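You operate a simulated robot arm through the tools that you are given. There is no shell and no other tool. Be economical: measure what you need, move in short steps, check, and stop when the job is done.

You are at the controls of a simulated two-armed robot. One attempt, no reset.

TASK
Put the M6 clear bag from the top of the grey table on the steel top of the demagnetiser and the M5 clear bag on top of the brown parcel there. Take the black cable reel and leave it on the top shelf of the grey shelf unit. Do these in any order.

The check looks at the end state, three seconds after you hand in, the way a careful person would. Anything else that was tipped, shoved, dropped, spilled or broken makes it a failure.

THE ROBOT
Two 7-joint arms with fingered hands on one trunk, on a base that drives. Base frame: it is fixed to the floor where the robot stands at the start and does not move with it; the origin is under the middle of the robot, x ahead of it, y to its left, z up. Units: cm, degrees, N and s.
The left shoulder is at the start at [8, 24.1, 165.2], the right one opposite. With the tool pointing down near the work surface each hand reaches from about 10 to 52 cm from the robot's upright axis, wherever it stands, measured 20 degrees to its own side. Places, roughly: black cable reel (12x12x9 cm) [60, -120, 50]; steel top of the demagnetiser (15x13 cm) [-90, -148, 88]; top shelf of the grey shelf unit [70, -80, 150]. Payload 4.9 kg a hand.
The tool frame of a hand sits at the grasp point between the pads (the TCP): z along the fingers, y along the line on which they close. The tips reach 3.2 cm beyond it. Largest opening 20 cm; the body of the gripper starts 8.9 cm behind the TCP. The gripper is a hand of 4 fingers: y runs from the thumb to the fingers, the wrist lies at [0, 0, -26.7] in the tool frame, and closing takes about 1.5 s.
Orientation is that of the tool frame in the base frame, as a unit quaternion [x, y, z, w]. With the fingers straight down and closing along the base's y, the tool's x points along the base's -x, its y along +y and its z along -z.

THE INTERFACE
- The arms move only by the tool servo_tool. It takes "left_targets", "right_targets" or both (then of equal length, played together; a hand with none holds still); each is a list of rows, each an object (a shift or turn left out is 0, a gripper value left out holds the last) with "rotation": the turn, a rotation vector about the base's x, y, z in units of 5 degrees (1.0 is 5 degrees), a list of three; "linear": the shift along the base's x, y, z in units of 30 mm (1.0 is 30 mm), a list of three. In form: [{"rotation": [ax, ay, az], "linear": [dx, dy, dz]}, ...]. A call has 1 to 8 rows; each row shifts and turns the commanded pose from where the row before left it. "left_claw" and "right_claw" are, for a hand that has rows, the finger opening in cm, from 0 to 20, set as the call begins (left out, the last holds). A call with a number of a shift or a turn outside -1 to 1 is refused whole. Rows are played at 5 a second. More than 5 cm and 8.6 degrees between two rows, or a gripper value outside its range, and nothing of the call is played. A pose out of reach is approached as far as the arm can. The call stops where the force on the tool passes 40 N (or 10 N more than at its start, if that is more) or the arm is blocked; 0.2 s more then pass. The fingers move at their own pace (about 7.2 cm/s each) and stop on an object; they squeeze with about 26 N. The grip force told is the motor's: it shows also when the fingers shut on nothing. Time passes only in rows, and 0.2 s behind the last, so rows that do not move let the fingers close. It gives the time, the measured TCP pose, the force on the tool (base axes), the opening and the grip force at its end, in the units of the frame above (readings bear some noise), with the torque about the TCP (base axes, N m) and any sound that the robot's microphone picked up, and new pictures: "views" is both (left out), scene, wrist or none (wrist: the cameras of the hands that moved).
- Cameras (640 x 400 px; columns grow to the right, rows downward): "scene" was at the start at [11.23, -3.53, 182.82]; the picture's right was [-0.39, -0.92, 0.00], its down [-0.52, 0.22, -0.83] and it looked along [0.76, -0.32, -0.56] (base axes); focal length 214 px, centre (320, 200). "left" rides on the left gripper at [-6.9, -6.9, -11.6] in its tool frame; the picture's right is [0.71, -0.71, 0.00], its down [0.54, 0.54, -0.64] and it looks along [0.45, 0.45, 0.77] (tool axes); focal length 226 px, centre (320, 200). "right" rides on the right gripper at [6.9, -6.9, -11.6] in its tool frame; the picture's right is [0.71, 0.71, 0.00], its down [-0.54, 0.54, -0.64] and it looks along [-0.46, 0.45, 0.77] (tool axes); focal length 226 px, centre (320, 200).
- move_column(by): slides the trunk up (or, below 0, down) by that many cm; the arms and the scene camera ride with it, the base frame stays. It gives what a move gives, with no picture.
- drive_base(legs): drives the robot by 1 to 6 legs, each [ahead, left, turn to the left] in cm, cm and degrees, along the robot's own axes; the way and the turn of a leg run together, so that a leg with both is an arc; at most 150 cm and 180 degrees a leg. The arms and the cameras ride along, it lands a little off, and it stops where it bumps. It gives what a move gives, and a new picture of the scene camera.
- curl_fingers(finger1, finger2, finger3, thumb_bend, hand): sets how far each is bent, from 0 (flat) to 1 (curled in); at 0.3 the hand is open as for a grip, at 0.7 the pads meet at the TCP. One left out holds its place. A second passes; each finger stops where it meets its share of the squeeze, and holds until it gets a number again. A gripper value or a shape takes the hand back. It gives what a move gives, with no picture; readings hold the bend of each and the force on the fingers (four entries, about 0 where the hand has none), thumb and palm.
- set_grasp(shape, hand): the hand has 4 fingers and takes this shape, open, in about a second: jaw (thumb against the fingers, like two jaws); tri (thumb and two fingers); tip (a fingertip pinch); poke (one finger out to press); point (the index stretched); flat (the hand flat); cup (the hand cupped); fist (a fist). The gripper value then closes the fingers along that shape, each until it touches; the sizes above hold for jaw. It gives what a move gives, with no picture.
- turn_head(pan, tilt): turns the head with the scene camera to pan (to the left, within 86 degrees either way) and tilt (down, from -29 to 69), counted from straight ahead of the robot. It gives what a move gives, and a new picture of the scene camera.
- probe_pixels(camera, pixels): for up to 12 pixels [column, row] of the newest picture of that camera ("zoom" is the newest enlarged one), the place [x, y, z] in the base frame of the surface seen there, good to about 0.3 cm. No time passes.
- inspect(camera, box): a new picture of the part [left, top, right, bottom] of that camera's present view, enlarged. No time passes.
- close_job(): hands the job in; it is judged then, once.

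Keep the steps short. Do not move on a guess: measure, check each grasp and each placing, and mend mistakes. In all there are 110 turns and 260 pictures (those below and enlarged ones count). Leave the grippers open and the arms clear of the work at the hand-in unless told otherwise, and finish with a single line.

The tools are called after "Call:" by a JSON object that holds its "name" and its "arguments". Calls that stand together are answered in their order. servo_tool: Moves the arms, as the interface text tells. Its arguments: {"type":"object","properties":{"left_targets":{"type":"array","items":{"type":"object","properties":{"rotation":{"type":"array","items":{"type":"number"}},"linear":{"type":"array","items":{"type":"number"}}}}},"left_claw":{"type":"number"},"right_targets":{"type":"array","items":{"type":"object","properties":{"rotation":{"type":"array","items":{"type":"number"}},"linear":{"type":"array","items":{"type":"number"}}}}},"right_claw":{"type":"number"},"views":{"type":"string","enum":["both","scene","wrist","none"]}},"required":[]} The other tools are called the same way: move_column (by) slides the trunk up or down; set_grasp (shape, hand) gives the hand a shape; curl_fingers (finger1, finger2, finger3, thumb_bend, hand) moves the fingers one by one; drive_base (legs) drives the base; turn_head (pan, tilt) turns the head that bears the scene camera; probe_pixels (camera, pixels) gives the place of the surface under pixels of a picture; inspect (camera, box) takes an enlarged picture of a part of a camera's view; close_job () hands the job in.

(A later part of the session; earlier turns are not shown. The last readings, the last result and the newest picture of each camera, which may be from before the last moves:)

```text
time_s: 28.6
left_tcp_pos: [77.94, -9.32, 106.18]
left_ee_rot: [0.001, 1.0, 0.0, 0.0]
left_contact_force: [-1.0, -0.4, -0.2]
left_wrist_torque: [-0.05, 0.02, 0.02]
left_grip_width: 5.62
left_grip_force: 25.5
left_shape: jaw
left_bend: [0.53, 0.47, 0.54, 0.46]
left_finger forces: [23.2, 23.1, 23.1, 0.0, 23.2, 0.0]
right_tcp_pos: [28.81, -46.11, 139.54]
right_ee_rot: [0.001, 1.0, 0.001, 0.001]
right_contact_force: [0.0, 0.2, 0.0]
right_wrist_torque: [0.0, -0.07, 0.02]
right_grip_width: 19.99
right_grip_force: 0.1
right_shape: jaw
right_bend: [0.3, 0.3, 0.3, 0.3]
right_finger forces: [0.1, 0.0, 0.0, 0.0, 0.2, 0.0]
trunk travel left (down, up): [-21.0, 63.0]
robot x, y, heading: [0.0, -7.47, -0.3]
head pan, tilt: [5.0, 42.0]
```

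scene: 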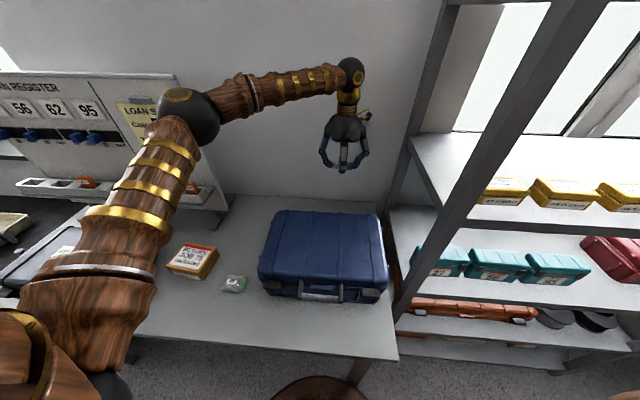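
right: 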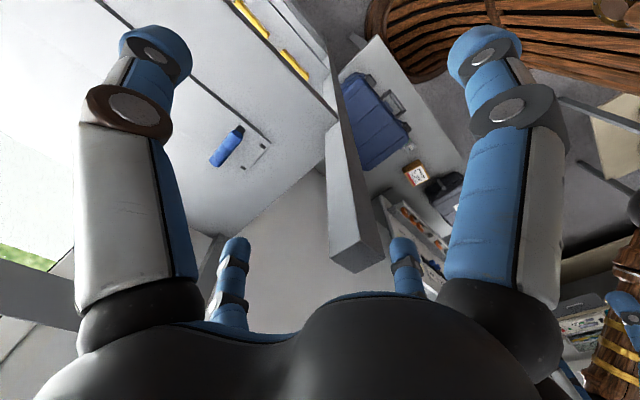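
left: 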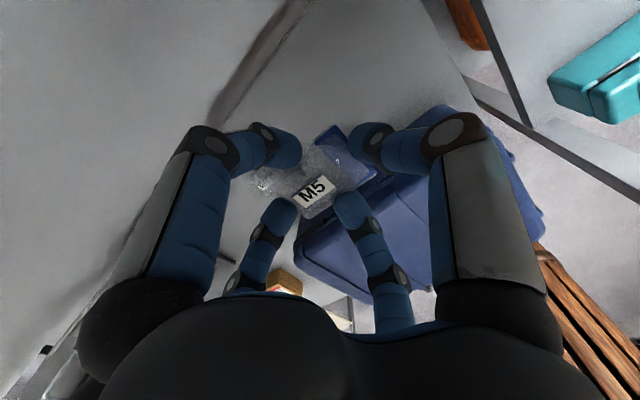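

M5 is held. I pull the hand back over the table, then back off to look around for the demagnetiser and what is beside it.

Call:
{"name": "servo_tool", "arguments": {"left_targets": [{"linear": [-0.5, 0, 1]}, {"linear": [-1, 0.2, 1]}, {"linear": [-1, 0.2, 1]}, {"linear": [-1, 0.2, 1]}, {"linear": [-1, 0.2, 0]}, {"linear": [-1, 0, 0]}, {"linear": [-1, 0, 0]}, {"linear": [-1, 0, 0]}], "views": "none"}}

Call:
{"name": "servo_tool", "arguments": {"left_targets": [{"linear": [-1, 0, 0]}, {"linear": [-1, 0, 0]}, {"linear": [-1, 0, 0]}, {"linear": [-1, 0, 0]}, {"linear": [-1, 0, 0]}], "views": "none"}}

Call:
{"name": "drive_base", "arguments": {"legs": [[-25, 0, 0], [0, 0, -60]]}}

Call:
{"name": "turn_head", "arguments": {"pan": -40, "tilt": 30}}

Call:
{"name": "turn_head", "arguments": {"pan": -75, "tilt": 25}}

```text
time_s: 30.4
left_tcp_pos: [55.2, -6.72, 118.22]
left_ee_rot: [0.001, 1.0, 0.0, 0.0]
left_contact_force: [0.0, 0.1, 0.1]
left_wrist_torque: [0.0, 0.01, 0.03]
left_grip_width: 5.58
left_grip_force: 26.3
left_shape: jaw
left_bend: [0.53, 0.47, 0.54, 0.46]
left_finger forces: [23.2, 23.1, 23.1, 0.0, 23.3, 0.1]
right_tcp_pos: [28.79, -46.21, 139.48]
right_ee_rot: [0.0, 1.0, 0.0, 0.001]
right_contact_force: [0.2, -0.1, 0.2]
right_wrist_torque: [0.0, 0.0, 0.02]
right_grip_width: 20.02
right_grip_force: 0.1
right_shape: jaw
right_bend: [0.3, 0.3, 0.3, 0.3]
right_finger forces: [0.1, 0.1, 0.0, 0.2, 0.0, 0.0]
trunk travel left (down, up): [-21.0, 63.0]
robot x, y, heading: [-0.17, -7.45, 0.2]
head pan, tilt: [5.0, 42.0]
```

```text
time_s: 31.6
left_tcp_pos: [40.36, -6.7, 118.08]
left_ee_rot: [0.0, 1.0, 0.0, 0.0]
left_contact_force: [-0.7, -0.2, -0.9]
left_wrist_torque: [0.0, -0.04, -0.03]
left_grip_width: 5.57
left_grip_force: 25.9
left_shape: jaw
left_bend: [0.53, 0.47, 0.54, 0.46]
left_finger forces: [23.2, 23.1, 23.1, 0.0, 23.3, 0.1]
right_tcp_pos: [28.76, -46.11, 139.6]
right_ee_rot: [0.002, 1.0, 0.001, 0.002]
right_contact_force: [-0.4, 0.2, -0.2]
right_wrist_torque: [0.02, -0.01, -0.04]
right_grip_width: 19.99
right_grip_force: 0.0
right_shape: jaw
right_bend: [0.3, 0.3, 0.3, 0.3]
right_finger forces: [0.1, 0.0, 0.1, 0.0, 0.0, 0.1]
trunk travel left (down, up): [-21.0, 63.0]
robot x, y, heading: [-0.05, -7.63, -0.1]
head pan, tilt: [5.0, 42.0]
```

```text
time_s: 36.0
left_tcp_pos: [-3.39, -41.8, 118.03]
left_ee_rot: [0.491, 0.871, 0.0, 0.0]
left_contact_force: [-0.2, 0.0, 0.1]
left_wrist_torque: [-0.01, -0.01, 0.02]
left_grip_width: 5.61
left_grip_force: 26.3
left_shape: jaw
left_bend: [0.53, 0.47, 0.54, 0.46]
left_finger forces: [23.3, 23.2, 22.8, 0.0, 23.3, 0.0]
right_tcp_pos: [-43.04, -52.36, 139.54]
right_ee_rot: [0.491, 0.871, 0.0, 0.001]
right_contact_force: [0.3, -0.2, 0.5]
right_wrist_torque: [-0.02, -0.01, -0.03]
right_grip_width: 19.99
right_grip_force: 0.0
right_shape: jaw
right_bend: [0.3, 0.3, 0.3, 0.3]
right_finger forces: [0.1, 0.0, 0.0, 0.0, 0.1, 0.1]
trunk travel left (down, up): [-21.0, 63.0]
robot x, y, heading: [-25.0, -7.89, -58.8]
head pan, tilt: [5.0, 42.0]
```

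scene: 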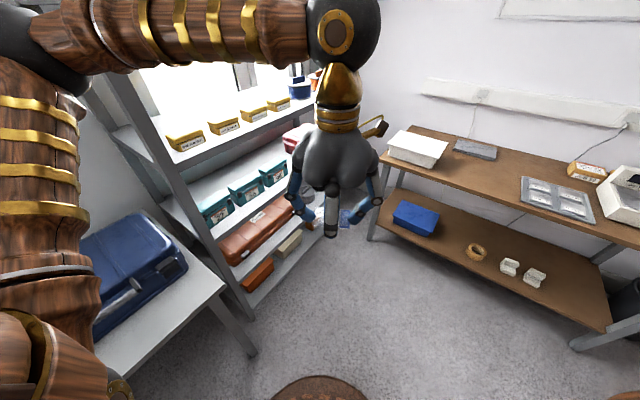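

```text
time_s: 37.2
left_tcp_pos: [-3.27, -41.78, 118.01]
left_ee_rot: [0.491, 0.871, 0.001, 0.0]
left_contact_force: [-0.3, 0.5, 0.8]
left_wrist_torque: [0.0, 0.0, 0.0]
left_grip_width: 5.58
left_grip_force: 25.6
left_shape: jaw
left_bend: [0.53, 0.47, 0.54, 0.46]
left_finger forces: [23.1, 23.1, 22.8, 0.0, 23.3, 0.1]
right_tcp_pos: [-43.05, -52.39, 139.54]
right_ee_rot: [0.49, 0.871, 0.0, 0.0]
right_contact_force: [0.1, 1.2, -0.3]
right_wrist_torque: [-0.03, -0.02, 0.0]
right_grip_width: 20.03
right_grip_force: 0.1
right_shape: jaw
right_bend: [0.3, 0.3, 0.3, 0.3]
right_finger forces: [0.0, 0.0, 0.1, 0.0, 0.0, 0.0]
trunk travel left (down, up): [-21.0, 63.0]
robot x, y, heading: [-25.23, -7.66, -58.6]
head pan, tilt: [-40.0, 30.0]
```

scene: 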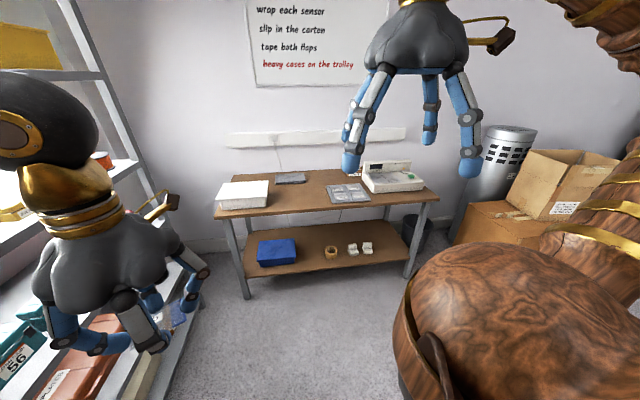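

```text
time_s: 38.2
left_tcp_pos: [-3.25, -41.85, 118.09]
left_ee_rot: [0.491, 0.871, -0.001, 0.0]
left_contact_force: [-0.1, 0.7, 0.3]
left_wrist_torque: [-0.03, 0.03, -0.01]
left_grip_width: 5.61
left_grip_force: 26.0
left_shape: jaw
left_bend: [0.53, 0.47, 0.54, 0.46]
left_finger forces: [23.3, 23.1, 22.9, 0.0, 23.3, 0.1]
right_tcp_pos: [-42.98, -52.35, 139.64]
right_ee_rot: [0.491, 0.871, 0.001, 0.001]
right_contact_force: [-0.4, -0.2, 1.1]
right_wrist_torque: [0.0, 0.01, 0.02]
right_grip_width: 19.99
right_grip_force: 0.1
right_shape: jaw
right_bend: [0.3, 0.3, 0.3, 0.3]
right_finger forces: [0.0, 0.0, 0.1, 0.0, 0.0, 0.1]
trunk travel left (down, up): [-21.0, 63.0]
robot x, y, heading: [-25.09, -7.86, -58.8]
head pan, tilt: [-75.0, 25.0]
```

scene: 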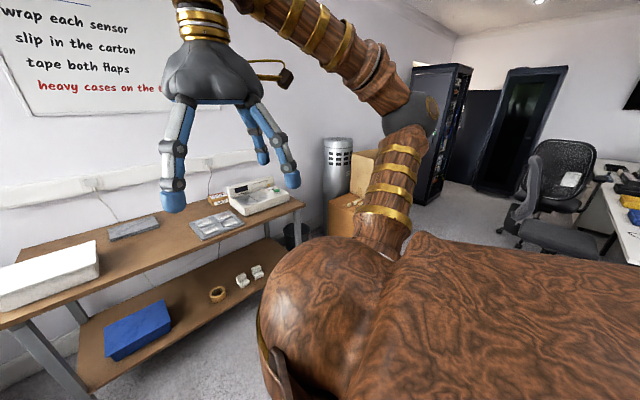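

A brown bench holds the demagnetiser; a small box sits beside it near (217,198). I enlarge.

Call:
{"name": "inspect", "arguments": {"camera": "scene", "box": [90, 160, 310, 290]}}

Call:
{"name": "probe_pixels", "arguments": {"camera": "scene", "pixels": [[217, 198], [258, 200], [240, 188], [210, 225], [130, 228], [75, 260], [300, 203], [15, 320], [288, 225], [200, 260], [355, 187]]}}

```text
2.91 times, centred on (200, 225) of scene
```

zoom: 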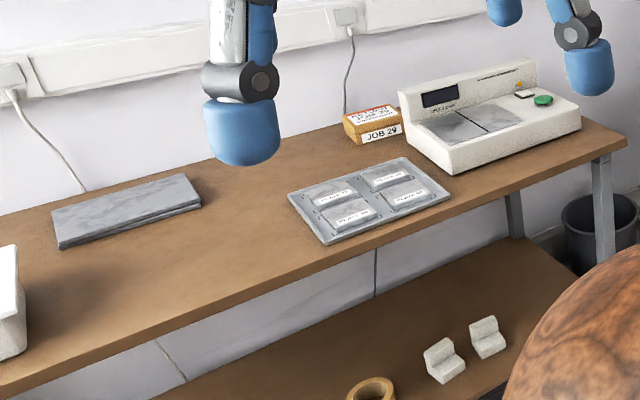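

```text
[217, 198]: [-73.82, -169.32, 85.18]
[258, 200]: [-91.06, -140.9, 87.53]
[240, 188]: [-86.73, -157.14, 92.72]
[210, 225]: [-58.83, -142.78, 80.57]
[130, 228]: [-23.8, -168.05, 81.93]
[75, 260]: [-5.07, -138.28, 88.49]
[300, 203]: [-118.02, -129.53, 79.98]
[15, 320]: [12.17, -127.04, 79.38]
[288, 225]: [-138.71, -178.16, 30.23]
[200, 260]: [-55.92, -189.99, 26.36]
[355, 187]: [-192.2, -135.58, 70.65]
```

There are two brown parcels: JOB 75 on the grey table and JOB 29 beside the demagnetiser. "There" follows the demagnetiser, so JOB 29 seems meant; I look at it closer.

Call:
{"name": "inspect", "arguments": {"camera": "scene", "box": [195, 172, 295, 235]}}

Call:
{"name": "turn_head", "arguments": {"pan": 15, "tilt": 25}}

```text
6.35 times, centred on (245, 204) of scene
```

zoom: 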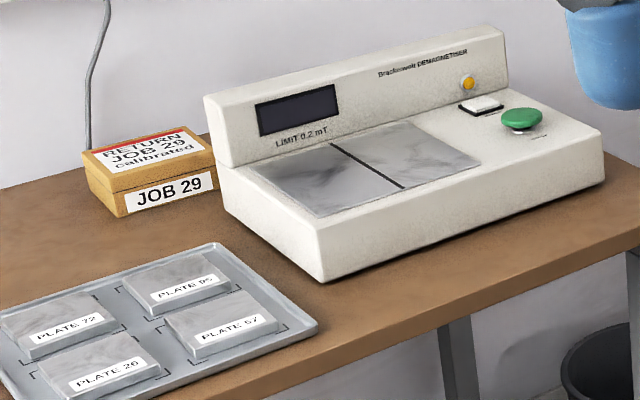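

```text
time_s: 39.8
left_tcp_pos: [-3.29, -41.86, 118.12]
left_ee_rot: [0.491, 0.871, 0.0, 0.0]
left_contact_force: [-1.1, 1.0, 0.3]
left_wrist_torque: [0.0, 0.0, -0.03]
left_grip_width: 5.6
left_grip_force: 26.3
left_shape: jaw
left_bend: [0.53, 0.47, 0.54, 0.46]
left_finger forces: [23.2, 23.2, 22.8, 0.0, 23.3, 0.1]
right_tcp_pos: [-43.01, -52.36, 139.64]
right_ee_rot: [0.491, 0.871, -0.001, 0.001]
right_contact_force: [0.7, 0.3, -0.7]
right_wrist_torque: [-0.04, 0.0, 0.02]
right_grip_width: 19.98
right_grip_force: 0.0
right_shape: jaw
right_bend: [0.3, 0.3, 0.3, 0.3]
right_finger forces: [0.1, 0.0, 0.0, 0.0, 0.1, 0.0]
trunk travel left (down, up): [-21.0, 63.0]
robot x, y, heading: [-25.38, -7.77, -58.4]
head pan, tilt: [15.0, 25.0]
```

scene: 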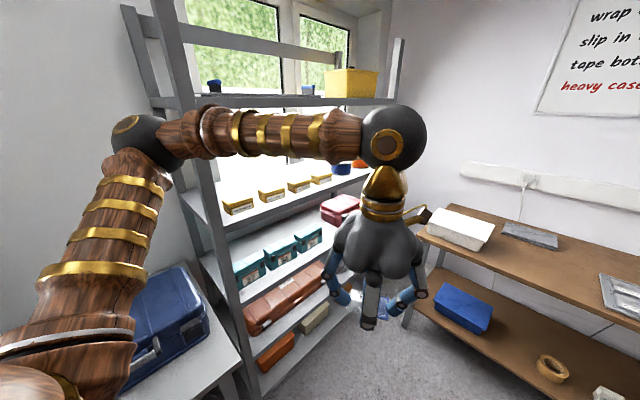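

I choose the JOB 29 parcel by the demagnetiser. I now go back to fetch M6 with the right hand, M5 staying in the left: turn back, shift left along the table.

Call:
{"name": "drive_base", "arguments": {"legs": [[0, 0, 58.6], [0, 43, 0]]}}

Call:
{"name": "servo_tool", "arguments": {"left_targets": [{"linear": [0, 1, 1]}, {"linear": [0, 1, 1]}, {"linear": [0, 1, 1]}, {"linear": [0, 1, 0]}, {"linear": [0, 1, 0]}], "views": "none"}}

Call:
{"name": "turn_head", "arguments": {"pan": -5, "tilt": 45}}

```text
time_s: 45.0
left_tcp_pos: [16.21, 36.74, 118.06]
left_ee_rot: [0.01, 1.0, 0.0, 0.0]
left_contact_force: [-0.2, 0.0, 0.0]
left_wrist_torque: [-0.03, 0.01, -0.01]
left_grip_width: 5.59
left_grip_force: 25.4
left_shape: jaw
left_bend: [0.53, 0.47, 0.54, 0.46]
left_finger forces: [23.2, 23.1, 22.7, 0.1, 23.3, 0.0]
right_tcp_pos: [3.88, -2.66, 139.59]
right_ee_rot: [0.009, 1.0, 0.002, 0.001]
right_contact_force: [0.0, 0.3, 0.4]
right_wrist_torque: [0.03, -0.01, 0.01]
right_grip_width: 19.98
right_grip_force: 0.1
right_shape: jaw
right_bend: [0.3, 0.3, 0.3, 0.3]
right_finger forces: [0.1, 0.0, 0.1, 0.0, 0.1, 0.0]
trunk travel left (down, up): [-21.0, 63.0]
robot x, y, heading: [-24.26, 36.48, -1.1]
head pan, tilt: [15.0, 25.0]
```

scene: 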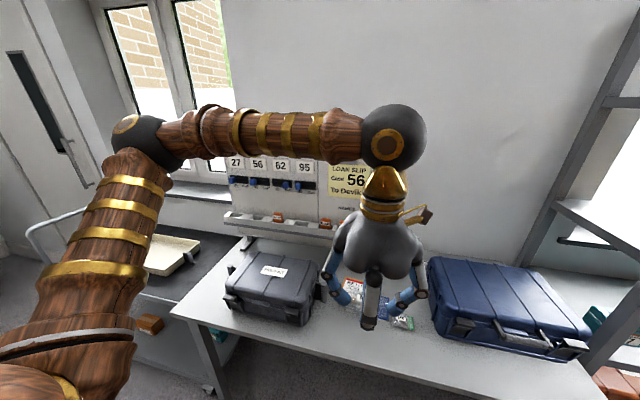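

```text
time_s: 46.2
left_tcp_pos: [16.19, 52.22, 127.2]
left_ee_rot: [0.01, 1.0, -0.001, 0.0]
left_contact_force: [0.3, 0.8, -0.1]
left_wrist_torque: [-0.01, -0.03, -0.02]
left_grip_width: 5.59
left_grip_force: 26.1
left_shape: jaw
left_bend: [0.53, 0.47, 0.54, 0.46]
left_finger forces: [23.1, 23.3, 22.7, 0.1, 23.4, 0.0]
right_tcp_pos: [3.94, -2.34, 139.73]
right_ee_rot: [0.009, 1.0, 0.0, 0.0]
right_contact_force: [-0.6, 0.9, -0.1]
right_wrist_torque: [-0.05, -0.02, -0.01]
right_grip_width: 20.0
right_grip_force: 0.1
right_shape: jaw
right_bend: [0.3, 0.3, 0.3, 0.3]
right_finger forces: [0.0, 0.0, 0.0, 0.0, 0.0, 0.0]
trunk travel left (down, up): [-21.0, 63.0]
robot x, y, heading: [-24.17, 36.72, -0.9]
head pan, tilt: [15.0, 25.0]
```

```text
time_s: 47.1
left_tcp_pos: [16.06, 51.89, 127.04]
left_ee_rot: [0.009, 1.0, 0.0, 0.0]
left_contact_force: [-0.6, -0.8, 0.5]
left_wrist_torque: [0.02, 0.01, -0.01]
left_grip_width: 5.56
left_grip_force: 25.6
left_shape: jaw
left_bend: [0.53, 0.47, 0.54, 0.46]
left_finger forces: [23.2, 23.2, 22.7, 0.0, 23.4, 0.0]
right_tcp_pos: [3.98, -2.43, 139.55]
right_ee_rot: [0.01, 1.0, 0.0, 0.001]
right_contact_force: [0.4, -0.7, -0.3]
right_wrist_torque: [0.05, 0.0, -0.02]
right_grip_width: 20.0
right_grip_force: 0.1
right_shape: jaw
right_bend: [0.3, 0.3, 0.3, 0.3]
right_finger forces: [0.0, 0.0, 0.1, 0.1, 0.1, 0.0]
trunk travel left (down, up): [-21.0, 63.0]
robot x, y, heading: [-23.94, 36.73, -1.0]
head pan, tilt: [-5.0, 45.0]
```

scene: 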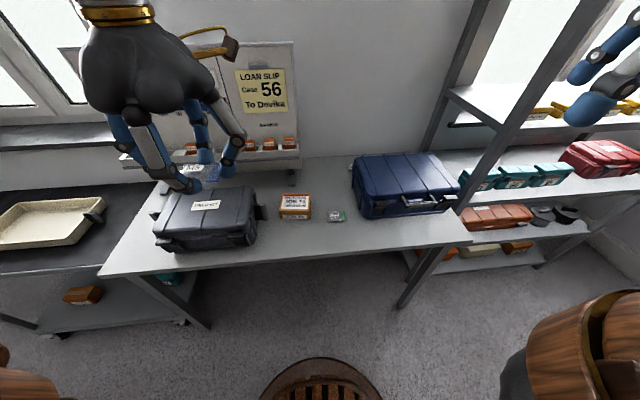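

I drive ahead 14 cm; the left hand with M5 is well above the dark case. Then right hand toward M6.

Call:
{"name": "drive_base", "arguments": {"legs": [[14, 0, 0]]}}

Call:
{"name": "servo_tool", "arguments": {"right_targets": [{"linear": [0.8, 0.8, -1]}, {"linear": [0.8, 0.8, -1]}, {"linear": [0.8, 0.8, -1]}, {"linear": [0.8, 0.8, -1]}, {"linear": [0.8, 1, -1]}, {"linear": [0.8, 1, -1]}, {"linear": [0.8, 1, -1]}, {"linear": [0.8, 1, -1]}], "right_claw": 12}}

```text
time_s: 48.4
left_tcp_pos: [29.87, 51.81, 127.31]
left_ee_rot: [0.009, 1.0, 0.0, 0.001]
left_contact_force: [-1.1, 1.1, -0.4]
left_wrist_torque: [-0.02, 0.0, 0.01]
left_grip_width: 5.6
left_grip_force: 26.5
left_shape: jaw
left_bend: [0.53, 0.47, 0.54, 0.46]
left_finger forces: [23.2, 23.2, 22.7, 0.0, 23.4, 0.1]
right_tcp_pos: [17.61, -2.64, 139.57]
right_ee_rot: [0.008, 1.0, 0.0, 0.002]
right_contact_force: [0.9, 0.7, -0.7]
right_wrist_torque: [-0.01, -0.01, 0.01]
right_grip_width: 19.99
right_grip_force: 0.1
right_shape: jaw
right_bend: [0.3, 0.3, 0.3, 0.3]
right_finger forces: [0.0, 0.1, 0.0, 0.0, 0.1, 0.0]
trunk travel left (down, up): [-21.0, 63.0]
robot x, y, heading: [-10.48, 36.46, -1.3]
head pan, tilt: [-5.0, 45.0]
```

scene: 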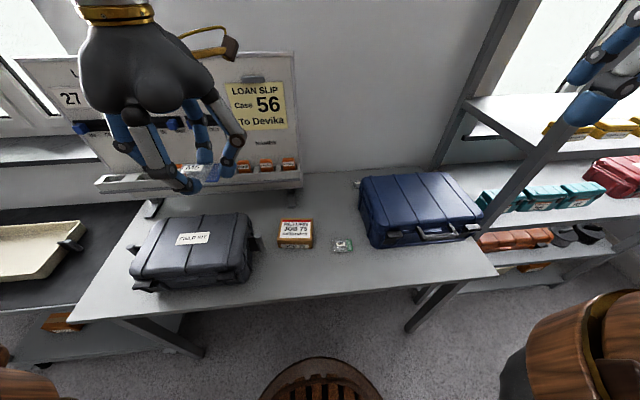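

```text
time_s: 50.2
left_tcp_pos: [30.05, 51.86, 127.21]
left_ee_rot: [0.01, 1.0, 0.0, 0.0]
left_contact_force: [0.8, 0.1, -0.5]
left_wrist_torque: [0.02, 0.01, 0.0]
left_grip_width: 5.6
left_grip_force: 25.8
left_shape: jaw
left_bend: [0.53, 0.47, 0.54, 0.46]
left_finger forces: [23.1, 23.3, 22.8, 0.0, 23.4, 0.0]
right_tcp_pos: [37.31, 19.25, 115.13]
right_ee_rot: [0.01, 1.0, 0.004, -0.001]
right_contact_force: [-0.4, 0.1, 0.1]
right_wrist_torque: [-0.02, 0.02, 0.01]
right_grip_width: 12.03
right_grip_force: 0.1
right_shape: jaw
right_bend: [0.34, 0.34, 0.34, 0.32]
right_finger forces: [0.0, 0.1, 0.0, 0.1, 0.1, 0.0]
trunk travel left (down, up): [-21.0, 63.0]
robot x, y, heading: [-10.66, 36.12, -1.2]
head pan, tilt: [-5.0, 45.0]
```

scene: 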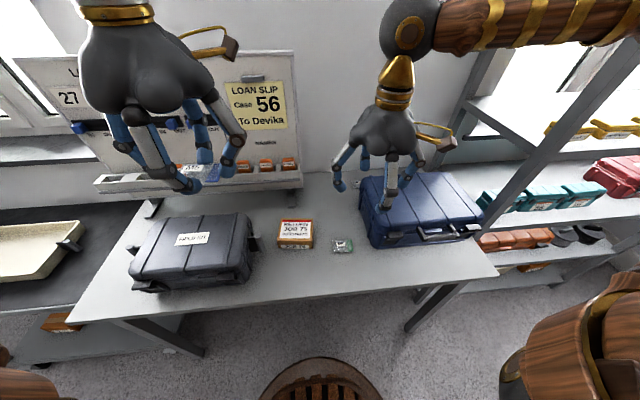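
right: 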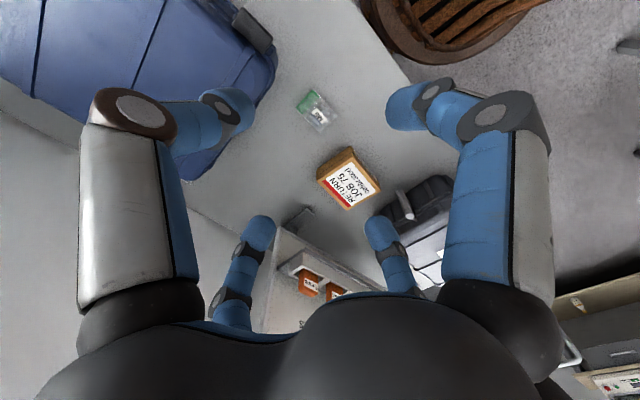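

Call:
{"name": "probe_pixels", "arguments": {"camera": "right", "pixels": [[310, 90], [338, 120], [321, 130], [295, 104], [316, 113], [262, 70], [330, 160]]}}

```text
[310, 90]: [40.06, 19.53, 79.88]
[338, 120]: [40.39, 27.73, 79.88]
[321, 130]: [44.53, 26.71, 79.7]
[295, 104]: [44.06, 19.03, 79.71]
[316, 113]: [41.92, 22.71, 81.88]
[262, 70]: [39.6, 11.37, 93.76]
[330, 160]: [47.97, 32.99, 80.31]
```

Call:
{"name": "probe_pixels", "arguments": {"camera": "scene", "pixels": [[371, 245], [365, 225], [362, 205], [360, 195], [375, 232]]}}

Call:
{"name": "servo_tool", "arguments": {"right_targets": [{"linear": [0.85, 0.75, -1]}, {"linear": [0.8, 0.7, -1]}, {"linear": [0, 0, -1]}, {"linear": [0, 0, -1]}, {"linear": [0, 0, -1]}], "right_claw": 10.5}}

```text
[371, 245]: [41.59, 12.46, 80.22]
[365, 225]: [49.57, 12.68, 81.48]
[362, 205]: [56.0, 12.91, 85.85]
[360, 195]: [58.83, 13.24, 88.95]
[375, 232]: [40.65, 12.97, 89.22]
```

```text
time_s: 51.4
left_tcp_pos: [29.97, 51.82, 127.22]
left_ee_rot: [0.009, 1.0, -0.001, 0.001]
left_contact_force: [-0.4, -0.2, 0.2]
left_wrist_torque: [-0.03, 0.01, -0.01]
left_grip_width: 5.6
left_grip_force: 26.4
left_shape: jaw
left_bend: [0.53, 0.47, 0.54, 0.46]
left_finger forces: [23.2, 23.2, 22.7, 0.0, 23.4, 0.0]
right_tcp_pos: [42.15, 23.49, 100.45]
right_ee_rot: [0.009, 1.0, 0.0, 0.001]
right_contact_force: [-0.1, 0.4, -0.6]
right_wrist_torque: [0.02, -0.01, 0.0]
right_grip_width: 10.52
right_grip_force: 0.0
right_shape: jaw
right_bend: [0.37, 0.37, 0.37, 0.35]
right_finger forces: [0.0, 0.0, 0.1, 0.0, 0.0, 0.1]
trunk travel left (down, up): [-21.0, 63.0]
robot x, y, heading: [-10.49, 36.47, -1.0]
head pan, tilt: [-5.0, 45.0]
```

scene: 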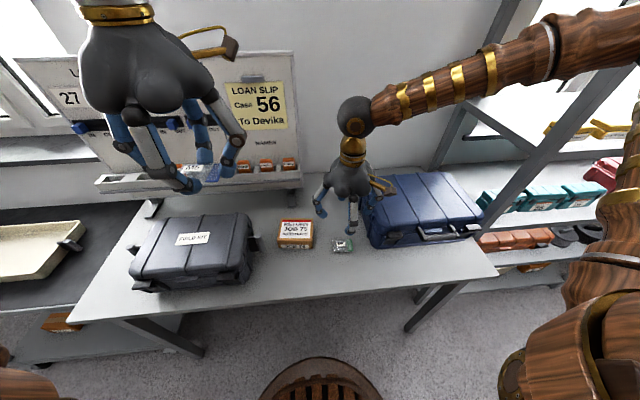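
right: 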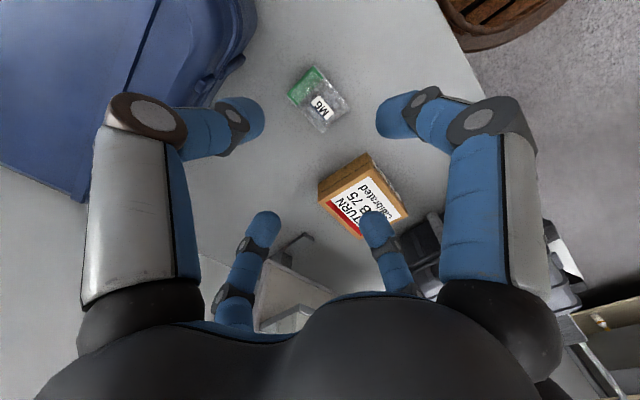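

A side bracket on the right wrist points over the blue case; I check its height.

Call:
{"name": "probe_pixels", "arguments": {"camera": "scene", "pixels": [[390, 185], [384, 190], [372, 182], [353, 150], [350, 180]]}}

```text
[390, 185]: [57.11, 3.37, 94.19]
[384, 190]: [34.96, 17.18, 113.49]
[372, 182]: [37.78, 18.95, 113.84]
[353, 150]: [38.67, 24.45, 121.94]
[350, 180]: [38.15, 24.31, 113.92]
```

Bracket stays ≥96 at the grasp height, above the case (94). I descend.

Call:
{"name": "servo_tool", "arguments": {"right_targets": [{"linear": [0, 0, -1]}, {"linear": [0, 0, -1]}, {"linear": [0, 0, -1]}, {"linear": [0, 0, -1]}, {"linear": [0, 0, -1]}, {"linear": [0, 0, 0]}]}}

```text
time_s: 52.8
left_tcp_pos: [29.81, 51.81, 127.25]
left_ee_rot: [0.009, 1.0, 0.0, 0.0]
left_contact_force: [-0.5, 0.1, 0.3]
left_wrist_torque: [-0.01, -0.02, -0.02]
left_grip_width: 5.55
left_grip_force: 25.9
left_shape: jaw
left_bend: [0.53, 0.47, 0.54, 0.46]
left_finger forces: [23.2, 23.3, 22.7, 0.0, 23.3, 0.0]
right_tcp_pos: [41.65, 23.35, 85.33]
right_ee_rot: [0.009, 1.0, 0.001, 0.001]
right_contact_force: [-0.5, -0.1, 0.5]
right_wrist_torque: [-0.04, -0.02, -0.02]
right_grip_width: 10.53
right_grip_force: 0.1
right_shape: jaw
right_bend: [0.37, 0.37, 0.37, 0.35]
right_finger forces: [0.0, 0.0, 0.1, 0.0, 0.0, 0.0]
trunk travel left (down, up): [-21.0, 63.0]
robot x, y, heading: [-10.17, 36.44, -1.2]
head pan, tilt: [-5.0, 45.0]
```

scene: 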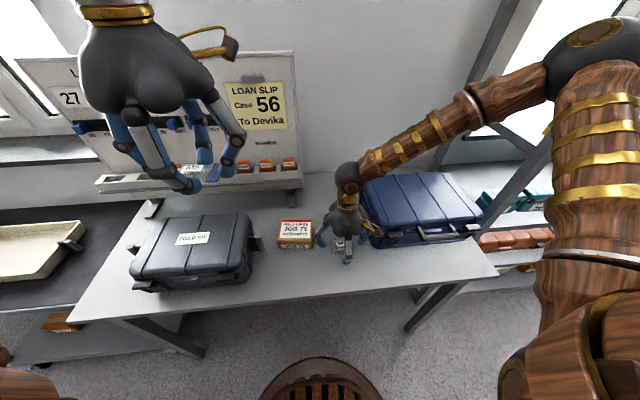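
right: 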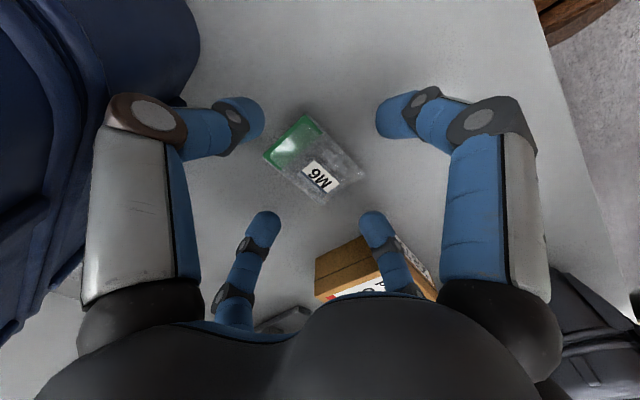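

Centred; the parcel is ~3 cm from the nearest finger. I lower 1.8 cm and close.

Call:
{"name": "servo_tool", "arguments": {"right_targets": [{"linear": [0, 0, -0.3]}, {"linear": [0, 0, -0.3]}, {"linear": [0, 0, 0]}], "views": "none"}}

Call:
{"name": "servo_tool", "arguments": {"right_targets": [{"linear": [0, 0, 0]}, {"linear": [0, 0, 0]}, {"linear": [0, 0, 0]}, {"linear": [0, 0, 0]}, {"linear": [0, 0, 0]}, {"linear": [0, 0, 0]}, {"linear": [0, 0, 0]}], "right_claw": 3, "views": "wrist"}}

```text
time_s: 53.6
left_tcp_pos: [29.95, 51.76, 127.31]
left_ee_rot: [0.009, 1.0, 0.0, 0.0]
left_contact_force: [0.7, -0.2, -0.1]
left_wrist_torque: [-0.01, 0.02, 0.0]
left_grip_width: 5.59
left_grip_force: 25.5
left_shape: jaw
left_bend: [0.53, 0.47, 0.54, 0.46]
left_finger forces: [23.3, 23.2, 22.7, 0.1, 23.4, 0.1]
right_tcp_pos: [41.95, 23.24, 83.52]
right_ee_rot: [0.009, 1.0, 0.001, 0.001]
right_contact_force: [-0.2, -0.6, 0.1]
right_wrist_torque: [-0.01, -0.01, 0.0]
right_grip_width: 10.51
right_grip_force: 0.0
right_shape: jaw
right_bend: [0.37, 0.37, 0.37, 0.35]
right_finger forces: [0.0, 0.0, 0.0, 0.0, 0.0, 0.1]
trunk travel left (down, up): [-21.0, 63.0]
robot x, y, heading: [-10.45, 36.1, -1.0]
head pan, tilt: [-5.0, 45.0]
```

```text
time_s: 55.2
left_tcp_pos: [29.92, 51.85, 127.35]
left_ee_rot: [0.009, 1.0, -0.001, 0.0]
left_contact_force: [-0.4, 0.6, -0.2]
left_wrist_torque: [-0.01, 0.03, 0.0]
left_grip_width: 5.55
left_grip_force: 26.5
left_shape: jaw
left_bend: [0.53, 0.47, 0.54, 0.46]
left_finger forces: [23.2, 23.1, 22.8, 0.0, 23.4, 0.0]
right_tcp_pos: [41.94, 23.28, 83.54]
right_ee_rot: [0.009, 1.0, 0.002, 0.001]
right_contact_force: [-0.1, 0.3, 0.0]
right_wrist_torque: [-0.01, 0.01, 0.02]
right_grip_width: 5.57
right_grip_force: 26.2
right_shape: jaw
right_bend: [0.54, 0.47, 0.53, 0.46]
right_finger forces: [22.8, 23.3, 23.0, 0.1, 23.5, 0.0]
trunk travel left (down, up): [-21.0, 63.0]
robot x, y, heading: [-10.47, 36.42, -1.0]
head pan, tilt: [-5.0, 45.0]
```

right: 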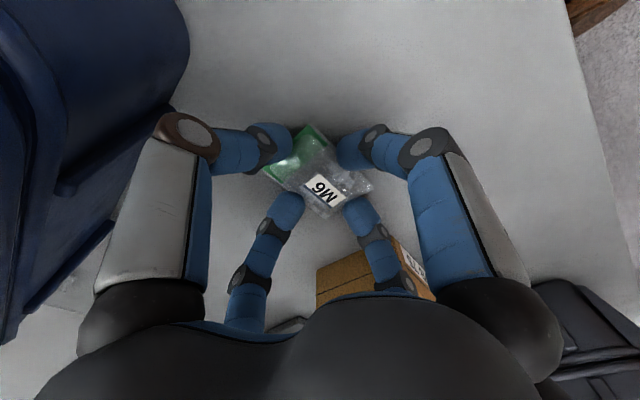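

M6 gripped by four digits. I lift, then pull back toward the robot.

Call:
{"name": "servo_tool", "arguments": {"right_targets": [{"linear": [0, 0, 1]}, {"linear": [0, 0, 1]}, {"linear": [0, 0, 1]}, {"linear": [0, 0, 1]}, {"linear": [0, 0, 1]}, {"linear": [0, 0, 1]}, {"linear": [0, 0, 1]}, {"linear": [0, 0, 1]}], "views": "wrist"}}

Call:
{"name": "servo_tool", "arguments": {"right_targets": [{"linear": [-0.8, -0.8, 1]}, {"linear": [-0.8, -0.8, 1]}, {"linear": [-0.8, -0.8, 1]}, {"linear": [-0.8, -0.8, 1]}, {"linear": [-0.8, -0.8, 1]}, {"linear": [-0.8, -0.8, 1]}, {"linear": [-0.8, -0.8, 0]}], "views": "scene"}}

```text
time_s: 57.0
left_tcp_pos: [29.78, 51.71, 127.22]
left_ee_rot: [0.008, 1.0, 0.0, 0.0]
left_contact_force: [0.8, 0.3, -0.4]
left_wrist_torque: [0.02, 0.01, -0.03]
left_grip_width: 5.58
left_grip_force: 26.0
left_shape: jaw
left_bend: [0.53, 0.47, 0.54, 0.46]
left_finger forces: [23.2, 23.1, 22.6, 0.0, 23.4, 0.0]
right_tcp_pos: [41.86, 23.3, 107.84]
right_ee_rot: [0.009, 1.0, 0.001, 0.001]
right_contact_force: [0.6, 0.0, 0.4]
right_wrist_torque: [0.01, -0.02, 0.0]
right_grip_width: 5.58
right_grip_force: 25.7
right_shape: jaw
right_bend: [0.54, 0.47, 0.53, 0.46]
right_finger forces: [22.8, 23.4, 23.1, 0.1, 23.4, 0.0]
trunk travel left (down, up): [-21.0, 63.0]
robot x, y, heading: [-10.61, 36.42, -1.1]
head pan, tilt: [-5.0, 45.0]
```

right: 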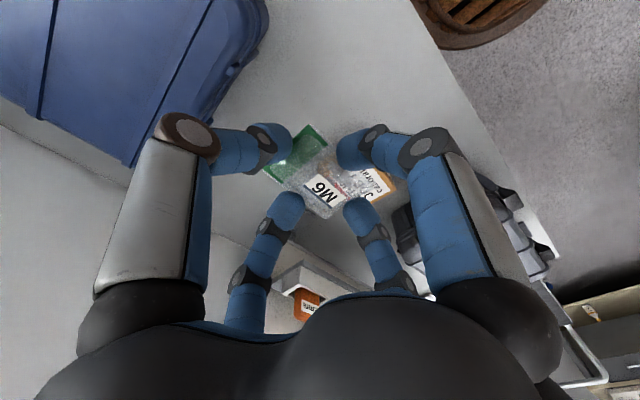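

```text
time_s: 58.6
left_tcp_pos: [29.6, 51.71, 127.24]
left_ee_rot: [0.009, 1.0, 0.002, 0.001]
left_contact_force: [-0.6, 0.9, 0.4]
left_wrist_torque: [0.02, -0.01, -0.03]
left_grip_width: 5.58
left_grip_force: 25.5
left_shape: jaw
left_bend: [0.53, 0.47, 0.54, 0.46]
left_finger forces: [23.1, 23.3, 22.7, 0.0, 23.4, 0.1]
right_tcp_pos: [24.78, 6.26, 125.68]
right_ee_rot: [0.009, 1.0, 0.0, 0.001]
right_contact_force: [-0.9, -0.4, -0.6]
right_wrist_torque: [-0.02, -0.04, -0.01]
right_grip_width: 5.58
right_grip_force: 26.1
right_shape: jaw
right_bend: [0.54, 0.47, 0.53, 0.46]
right_finger forces: [22.9, 23.5, 23.0, 0.1, 23.6, 0.0]
trunk travel left (down, up): [-21.0, 63.0]
robot x, y, heading: [-10.55, 36.16, -0.8]
head pan, tilt: [-5.0, 45.0]
```

scene: 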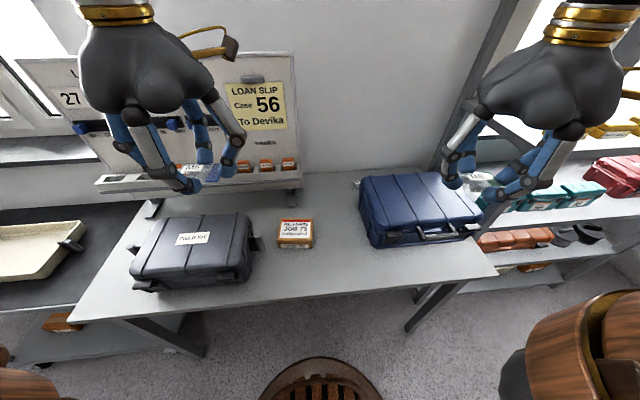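

Both bags are held. I back away, turn right 90° and look before driving.

Call:
{"name": "drive_base", "arguments": {"legs": [[-30, 0, 0], [0, 0, -89]]}}

Call:
{"name": "turn_head", "arguments": {"pan": -25, "tilt": 35}}

```text
time_s: 64.4
left_tcp_pos: [-23.52, -3.28, 127.32]
left_ee_rot: [0.704, 0.71, 0.0, 0.0]
left_contact_force: [-0.1, 0.0, 0.2]
left_wrist_torque: [-0.01, 0.02, 0.01]
left_grip_width: 5.59
left_grip_force: 26.0
left_shape: jaw
left_bend: [0.53, 0.47, 0.55, 0.46]
left_finger forces: [23.2, 23.3, 22.4, 0.1, 23.4, 0.0]
right_tcp_pos: [-68.91, 0.55, 125.63]
right_ee_rot: [0.703, 0.711, 0.001, 0.001]
right_contact_force: [0.6, 0.0, -0.3]
right_wrist_torque: [-0.04, 0.02, 0.0]
right_grip_width: 5.58
right_grip_force: 26.2
right_shape: jaw
right_bend: [0.54, 0.47, 0.53, 0.46]
right_finger forces: [22.6, 23.3, 23.0, 0.0, 23.3, 0.1]
trunk travel left (down, up): [-21.0, 63.0]
robot x, y, heading: [-39.87, 36.74, -89.6]
head pan, tilt: [-5.0, 45.0]
```

scene: 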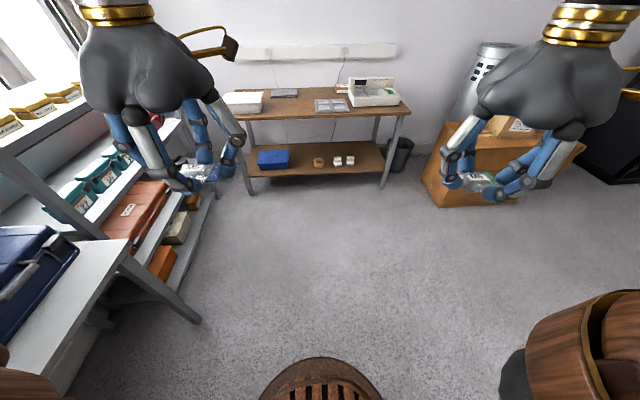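

```text
time_s: 65.2
left_tcp_pos: [-23.59, -3.26, 127.16]
left_ee_rot: [0.705, 0.71, 0.0, 0.0]
left_contact_force: [0.3, -0.8, -0.8]
left_wrist_torque: [-0.03, -0.02, -0.02]
left_grip_width: 5.59
left_grip_force: 25.7
left_shape: jaw
left_bend: [0.53, 0.47, 0.55, 0.46]
left_finger forces: [23.2, 23.3, 22.4, 0.0, 23.5, 0.0]
right_tcp_pos: [-68.89, 0.49, 125.59]
right_ee_rot: [0.704, 0.71, -0.001, 0.001]
right_contact_force: [-1.0, -0.5, -1.0]
right_wrist_torque: [0.02, -0.03, -0.01]
right_grip_width: 5.57
right_grip_force: 26.3
right_shape: jaw
right_bend: [0.54, 0.47, 0.53, 0.46]
right_finger forces: [22.5, 23.3, 22.9, 0.0, 23.5, 0.0]
trunk travel left (down, up): [-21.0, 63.0]
robot x, y, heading: [-40.04, 36.66, -89.5]
head pan, tilt: [-25.0, 35.0]
```

scene: 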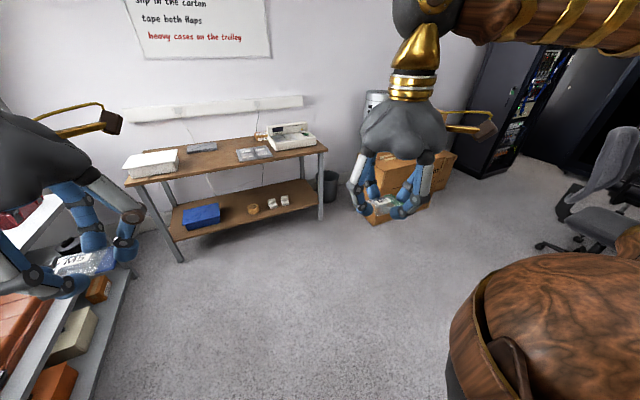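

Floor is clear. I measure the bench edge and cardboard boxes.

Call:
{"name": "probe_pixels", "arguments": {"camera": "scene", "pixels": [[145, 183], [326, 150], [340, 190], [375, 205], [430, 200], [275, 157], [183, 255], [321, 215], [250, 152]]}}

Call:
{"name": "drive_base", "arguments": {"legs": [[90, -40, 0]]}}

```text
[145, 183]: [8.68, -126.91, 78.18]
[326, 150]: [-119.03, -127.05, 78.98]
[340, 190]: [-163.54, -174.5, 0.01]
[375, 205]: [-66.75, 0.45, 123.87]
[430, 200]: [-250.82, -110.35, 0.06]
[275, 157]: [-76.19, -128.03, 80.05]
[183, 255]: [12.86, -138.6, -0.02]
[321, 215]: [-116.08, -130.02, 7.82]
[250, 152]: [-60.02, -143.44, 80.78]
```

```text
time_s: 70.4
left_tcp_pos: [-61.2, -94.86, 127.29]
left_ee_rot: [0.698, 0.716, 0.0, 0.0]
left_contact_force: [0.3, -0.4, 0.2]
left_wrist_torque: [0.01, 0.0, 0.02]
left_grip_width: 5.57
left_grip_force: 25.8
left_shape: jaw
left_bend: [0.53, 0.47, 0.55, 0.46]
left_finger forces: [23.2, 23.2, 22.4, 0.0, 23.4, 0.1]
right_tcp_pos: [-106.71, -91.99, 125.69]
right_ee_rot: [0.698, 0.716, 0.0, 0.001]
right_contact_force: [0.5, -0.2, -0.3]
right_wrist_torque: [-0.01, 0.0, 0.01]
right_grip_width: 5.57
right_grip_force: 26.5
right_shape: jaw
right_bend: [0.54, 0.47, 0.53, 0.46]
right_finger forces: [22.6, 23.2, 23.0, 0.0, 23.4, 0.1]
trunk travel left (down, up): [-21.0, 63.0]
robot x, y, heading: [-78.44, -55.03, -88.7]
head pan, tilt: [-25.0, 35.0]
```

scene: 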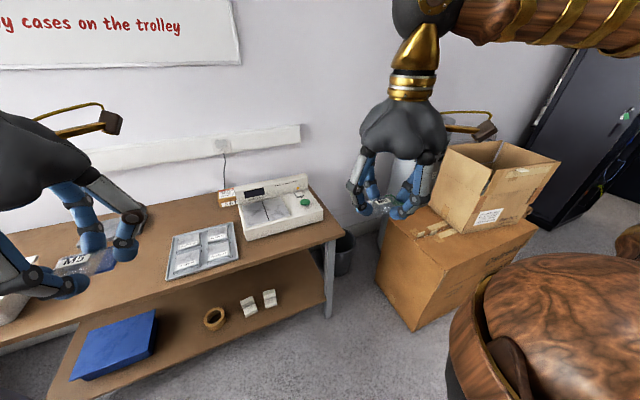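

Clear so far. I probe the cardboard boxes and the demagnetiser, then creep ahead.

Call:
{"name": "probe_pixels", "arguments": {"camera": "scene", "pixels": [[378, 270], [410, 330], [440, 210], [495, 142], [265, 212], [245, 225], [300, 205], [227, 193], [240, 206], [323, 215], [272, 180], [285, 205]]}}

Call:
{"name": "inspect", "arguments": {"camera": "scene", "box": [190, 160, 350, 260]}}

```text
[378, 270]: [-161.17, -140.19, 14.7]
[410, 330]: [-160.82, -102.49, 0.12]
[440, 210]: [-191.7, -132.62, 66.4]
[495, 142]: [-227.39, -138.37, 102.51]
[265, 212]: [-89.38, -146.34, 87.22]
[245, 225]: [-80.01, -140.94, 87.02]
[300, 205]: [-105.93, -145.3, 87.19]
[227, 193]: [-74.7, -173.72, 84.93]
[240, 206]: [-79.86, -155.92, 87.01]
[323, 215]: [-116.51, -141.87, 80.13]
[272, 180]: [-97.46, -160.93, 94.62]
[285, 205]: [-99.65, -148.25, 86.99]
```

```text
4.00 times, centred on (270, 210) of scene
```

zoom: 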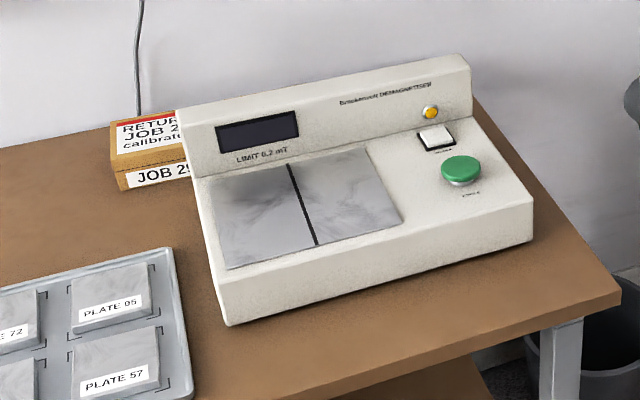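

Demag plate z≈87 centred (−90,−148); parcel JOB 29 close to its left-rear. I drive 37 cm ahead.

Call:
{"name": "drive_base", "arguments": {"legs": [[37, 0, -1]]}}

Call:
{"name": "turn_head", "arguments": {"pan": -3, "tilt": 38}}

```text
time_s: 72.7
left_tcp_pos: [-61.6, -131.13, 127.2]
left_ee_rot: [0.706, 0.708, -0.001, 0.0]
left_contact_force: [0.2, 0.0, -1.3]
left_wrist_torque: [0.0, -0.01, 0.0]
left_grip_width: 5.59
left_grip_force: 26.1
left_shape: jaw
left_bend: [0.53, 0.47, 0.55, 0.46]
left_finger forces: [23.1, 23.3, 22.4, 0.0, 23.4, 0.1]
right_tcp_pos: [-107.01, -127.25, 125.69]
right_ee_rot: [0.707, 0.708, 0.0, 0.001]
right_contact_force: [0.7, -0.8, -0.1]
right_wrist_torque: [0.03, -0.01, -0.02]
right_grip_width: 5.58
right_grip_force: 26.1
right_shape: jaw
right_bend: [0.54, 0.47, 0.53, 0.46]
right_finger forces: [22.5, 23.2, 22.9, 0.1, 23.5, 0.0]
trunk travel left (down, up): [-21.0, 63.0]
robot x, y, heading: [-78.04, -91.18, -89.7]
head pan, tilt: [-25.0, 35.0]
```

scene: 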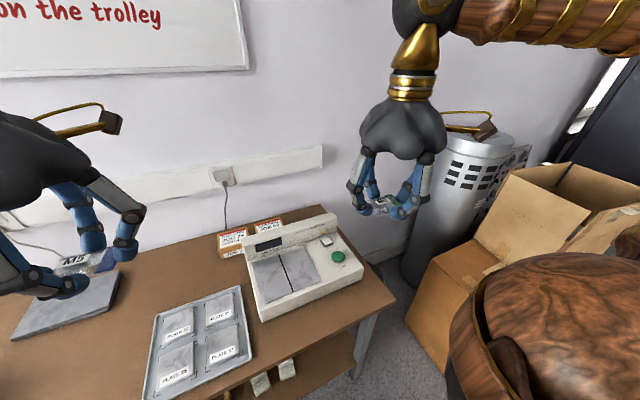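

```text
time_s: 73.6
left_tcp_pos: [-61.59, -131.25, 127.22]
left_ee_rot: [0.706, 0.708, 0.001, 0.0]
left_contact_force: [-0.4, 0.8, -0.2]
left_wrist_torque: [-0.03, 0.03, -0.04]
left_grip_width: 5.57
left_grip_force: 25.8
left_shape: jaw
left_bend: [0.53, 0.47, 0.55, 0.46]
left_finger forces: [23.2, 23.3, 22.3, 0.0, 23.4, 0.0]
right_tcp_pos: [-106.99, -127.19, 125.62]
right_ee_rot: [0.706, 0.708, 0.0, 0.001]
right_contact_force: [0.3, -0.2, -0.4]
right_wrist_torque: [-0.01, -0.01, 0.01]
right_grip_width: 5.54
right_grip_force: 25.8
right_shape: jaw
right_bend: [0.54, 0.47, 0.53, 0.46]
right_finger forces: [22.6, 23.3, 23.0, 0.1, 23.4, 0.1]
trunk travel left (down, up): [-21.0, 63.0]
robot x, y, heading: [-77.83, -91.37, -90.1]
head pan, tilt: [-3.0, 38.0]
```

scene: 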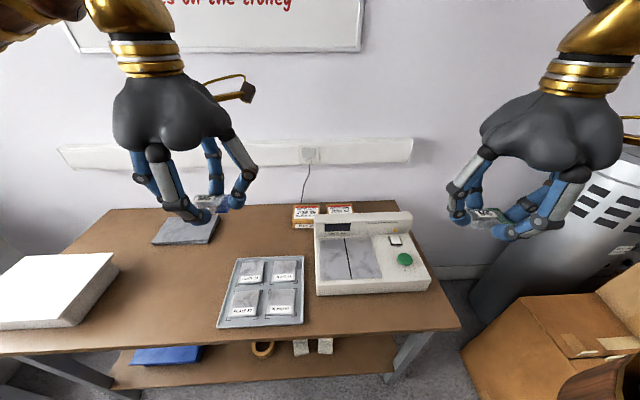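

There appear to be two boxes near the wall, (305,214) and (340,210). I zoom.

Call:
{"name": "inspect", "arguments": {"camera": "scene", "box": [270, 190, 430, 290]}}

Call:
{"name": "probe_pixels", "arguments": {"camera": "zoom", "pixels": [[90, 68], [190, 65], [200, 105], [90, 112], [140, 85], [230, 68], [330, 65], [285, 75], [145, 135], [185, 125], [180, 200], [560, 100]]}}

Call:
{"name": "probe_pixels", "arguments": {"camera": "zoom", "pixels": [[195, 200], [440, 190], [460, 350], [190, 370], [320, 270], [540, 265], [500, 200], [200, 130], [540, 95], [300, 130], [300, 60], [420, 60]]}}

```text
4.00 times, centred on (350, 240) of scene
```

zoom: 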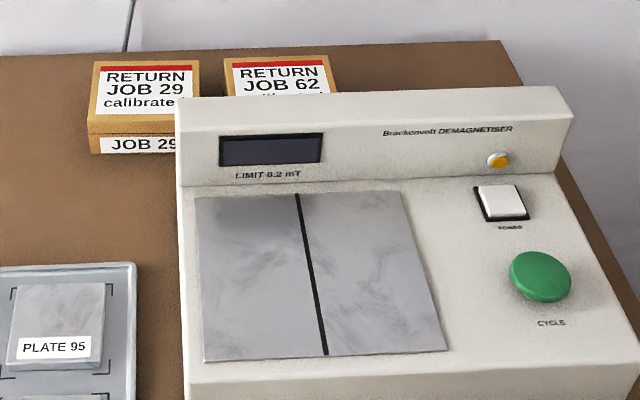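

```text
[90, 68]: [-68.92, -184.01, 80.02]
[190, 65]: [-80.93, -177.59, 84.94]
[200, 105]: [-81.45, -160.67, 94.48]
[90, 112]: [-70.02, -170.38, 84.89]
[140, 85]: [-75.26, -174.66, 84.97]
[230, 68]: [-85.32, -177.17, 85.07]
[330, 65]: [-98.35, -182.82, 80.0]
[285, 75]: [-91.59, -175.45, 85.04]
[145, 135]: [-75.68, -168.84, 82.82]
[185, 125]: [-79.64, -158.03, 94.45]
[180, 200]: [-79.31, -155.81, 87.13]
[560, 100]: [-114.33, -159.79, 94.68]
```

```text
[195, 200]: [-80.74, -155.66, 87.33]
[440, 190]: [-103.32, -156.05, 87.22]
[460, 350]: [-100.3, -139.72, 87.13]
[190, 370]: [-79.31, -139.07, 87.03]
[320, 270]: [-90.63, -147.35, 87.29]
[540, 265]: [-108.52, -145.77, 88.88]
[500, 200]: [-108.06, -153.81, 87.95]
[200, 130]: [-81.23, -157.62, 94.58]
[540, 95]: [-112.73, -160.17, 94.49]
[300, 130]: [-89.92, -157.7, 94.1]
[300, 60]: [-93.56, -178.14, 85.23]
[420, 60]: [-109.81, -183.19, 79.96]
```

The demagnetiser bench has two brown parcels (29 and 62), while the grey table has exactly one (75). So "the brown parcel there" can only mean JOB 75 on the grey table. Now I place M6 on the steel plate: right hand to above (−90,−147.5).

Call:
{"name": "servo_tool", "arguments": {"right_targets": [{"linear": [0.81, -0.97, -0.6]}, {"linear": [0.81, -0.97, -0.6]}, {"linear": [0.81, -0.97, -0.6]}, {"linear": [0.81, -0.97, -1]}, {"linear": [0.81, -0.97, -1]}, {"linear": [0.81, -0.97, -1]}, {"linear": [0.81, -0.97, -1]}]}}

```text
time_s: 75.2
left_tcp_pos: [-61.36, -131.45, 127.22]
left_ee_rot: [0.707, 0.707, 0.0, -0.001]
left_contact_force: [1.1, -0.8, -0.9]
left_wrist_torque: [0.02, 0.03, 0.01]
left_grip_width: 5.58
left_grip_force: 25.9
left_shape: jaw
left_bend: [0.53, 0.47, 0.55, 0.46]
left_finger forces: [23.2, 23.3, 22.5, 0.1, 23.4, 0.0]
right_tcp_pos: [-89.9, -148.13, 108.46]
right_ee_rot: [0.706, 0.708, -0.003, -0.001]
right_contact_force: [0.6, -0.2, -0.4]
right_wrist_torque: [0.03, 0.05, -0.03]
right_grip_width: 5.55
right_grip_force: 25.9
right_shape: jaw
right_bend: [0.54, 0.47, 0.53, 0.46]
right_finger forces: [22.7, 23.4, 22.9, 0.1, 23.4, 0.0]
trunk travel left (down, up): [-21.0, 63.0]
robot x, y, heading: [-78.06, -91.48, -89.9]
head pan, tilt: [-3.0, 38.0]
```

scene: 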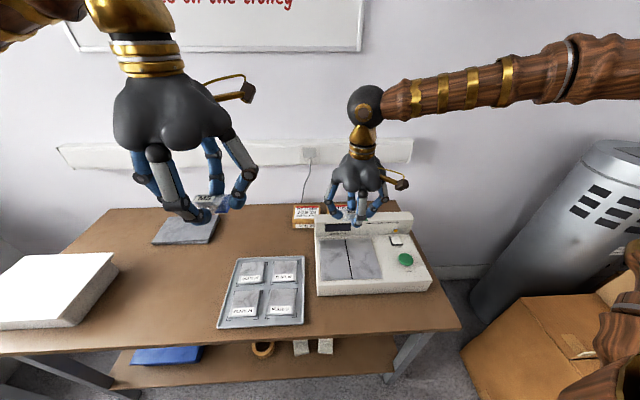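
right: 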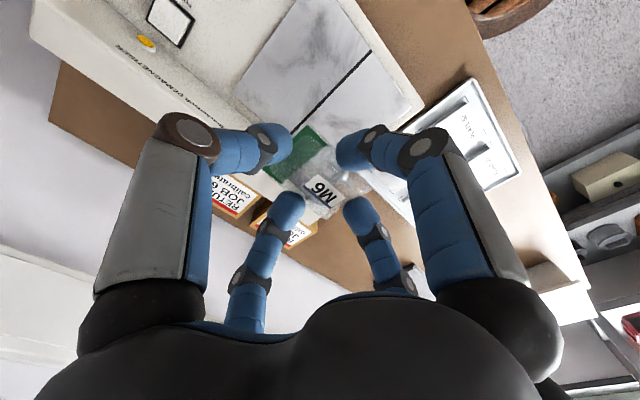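

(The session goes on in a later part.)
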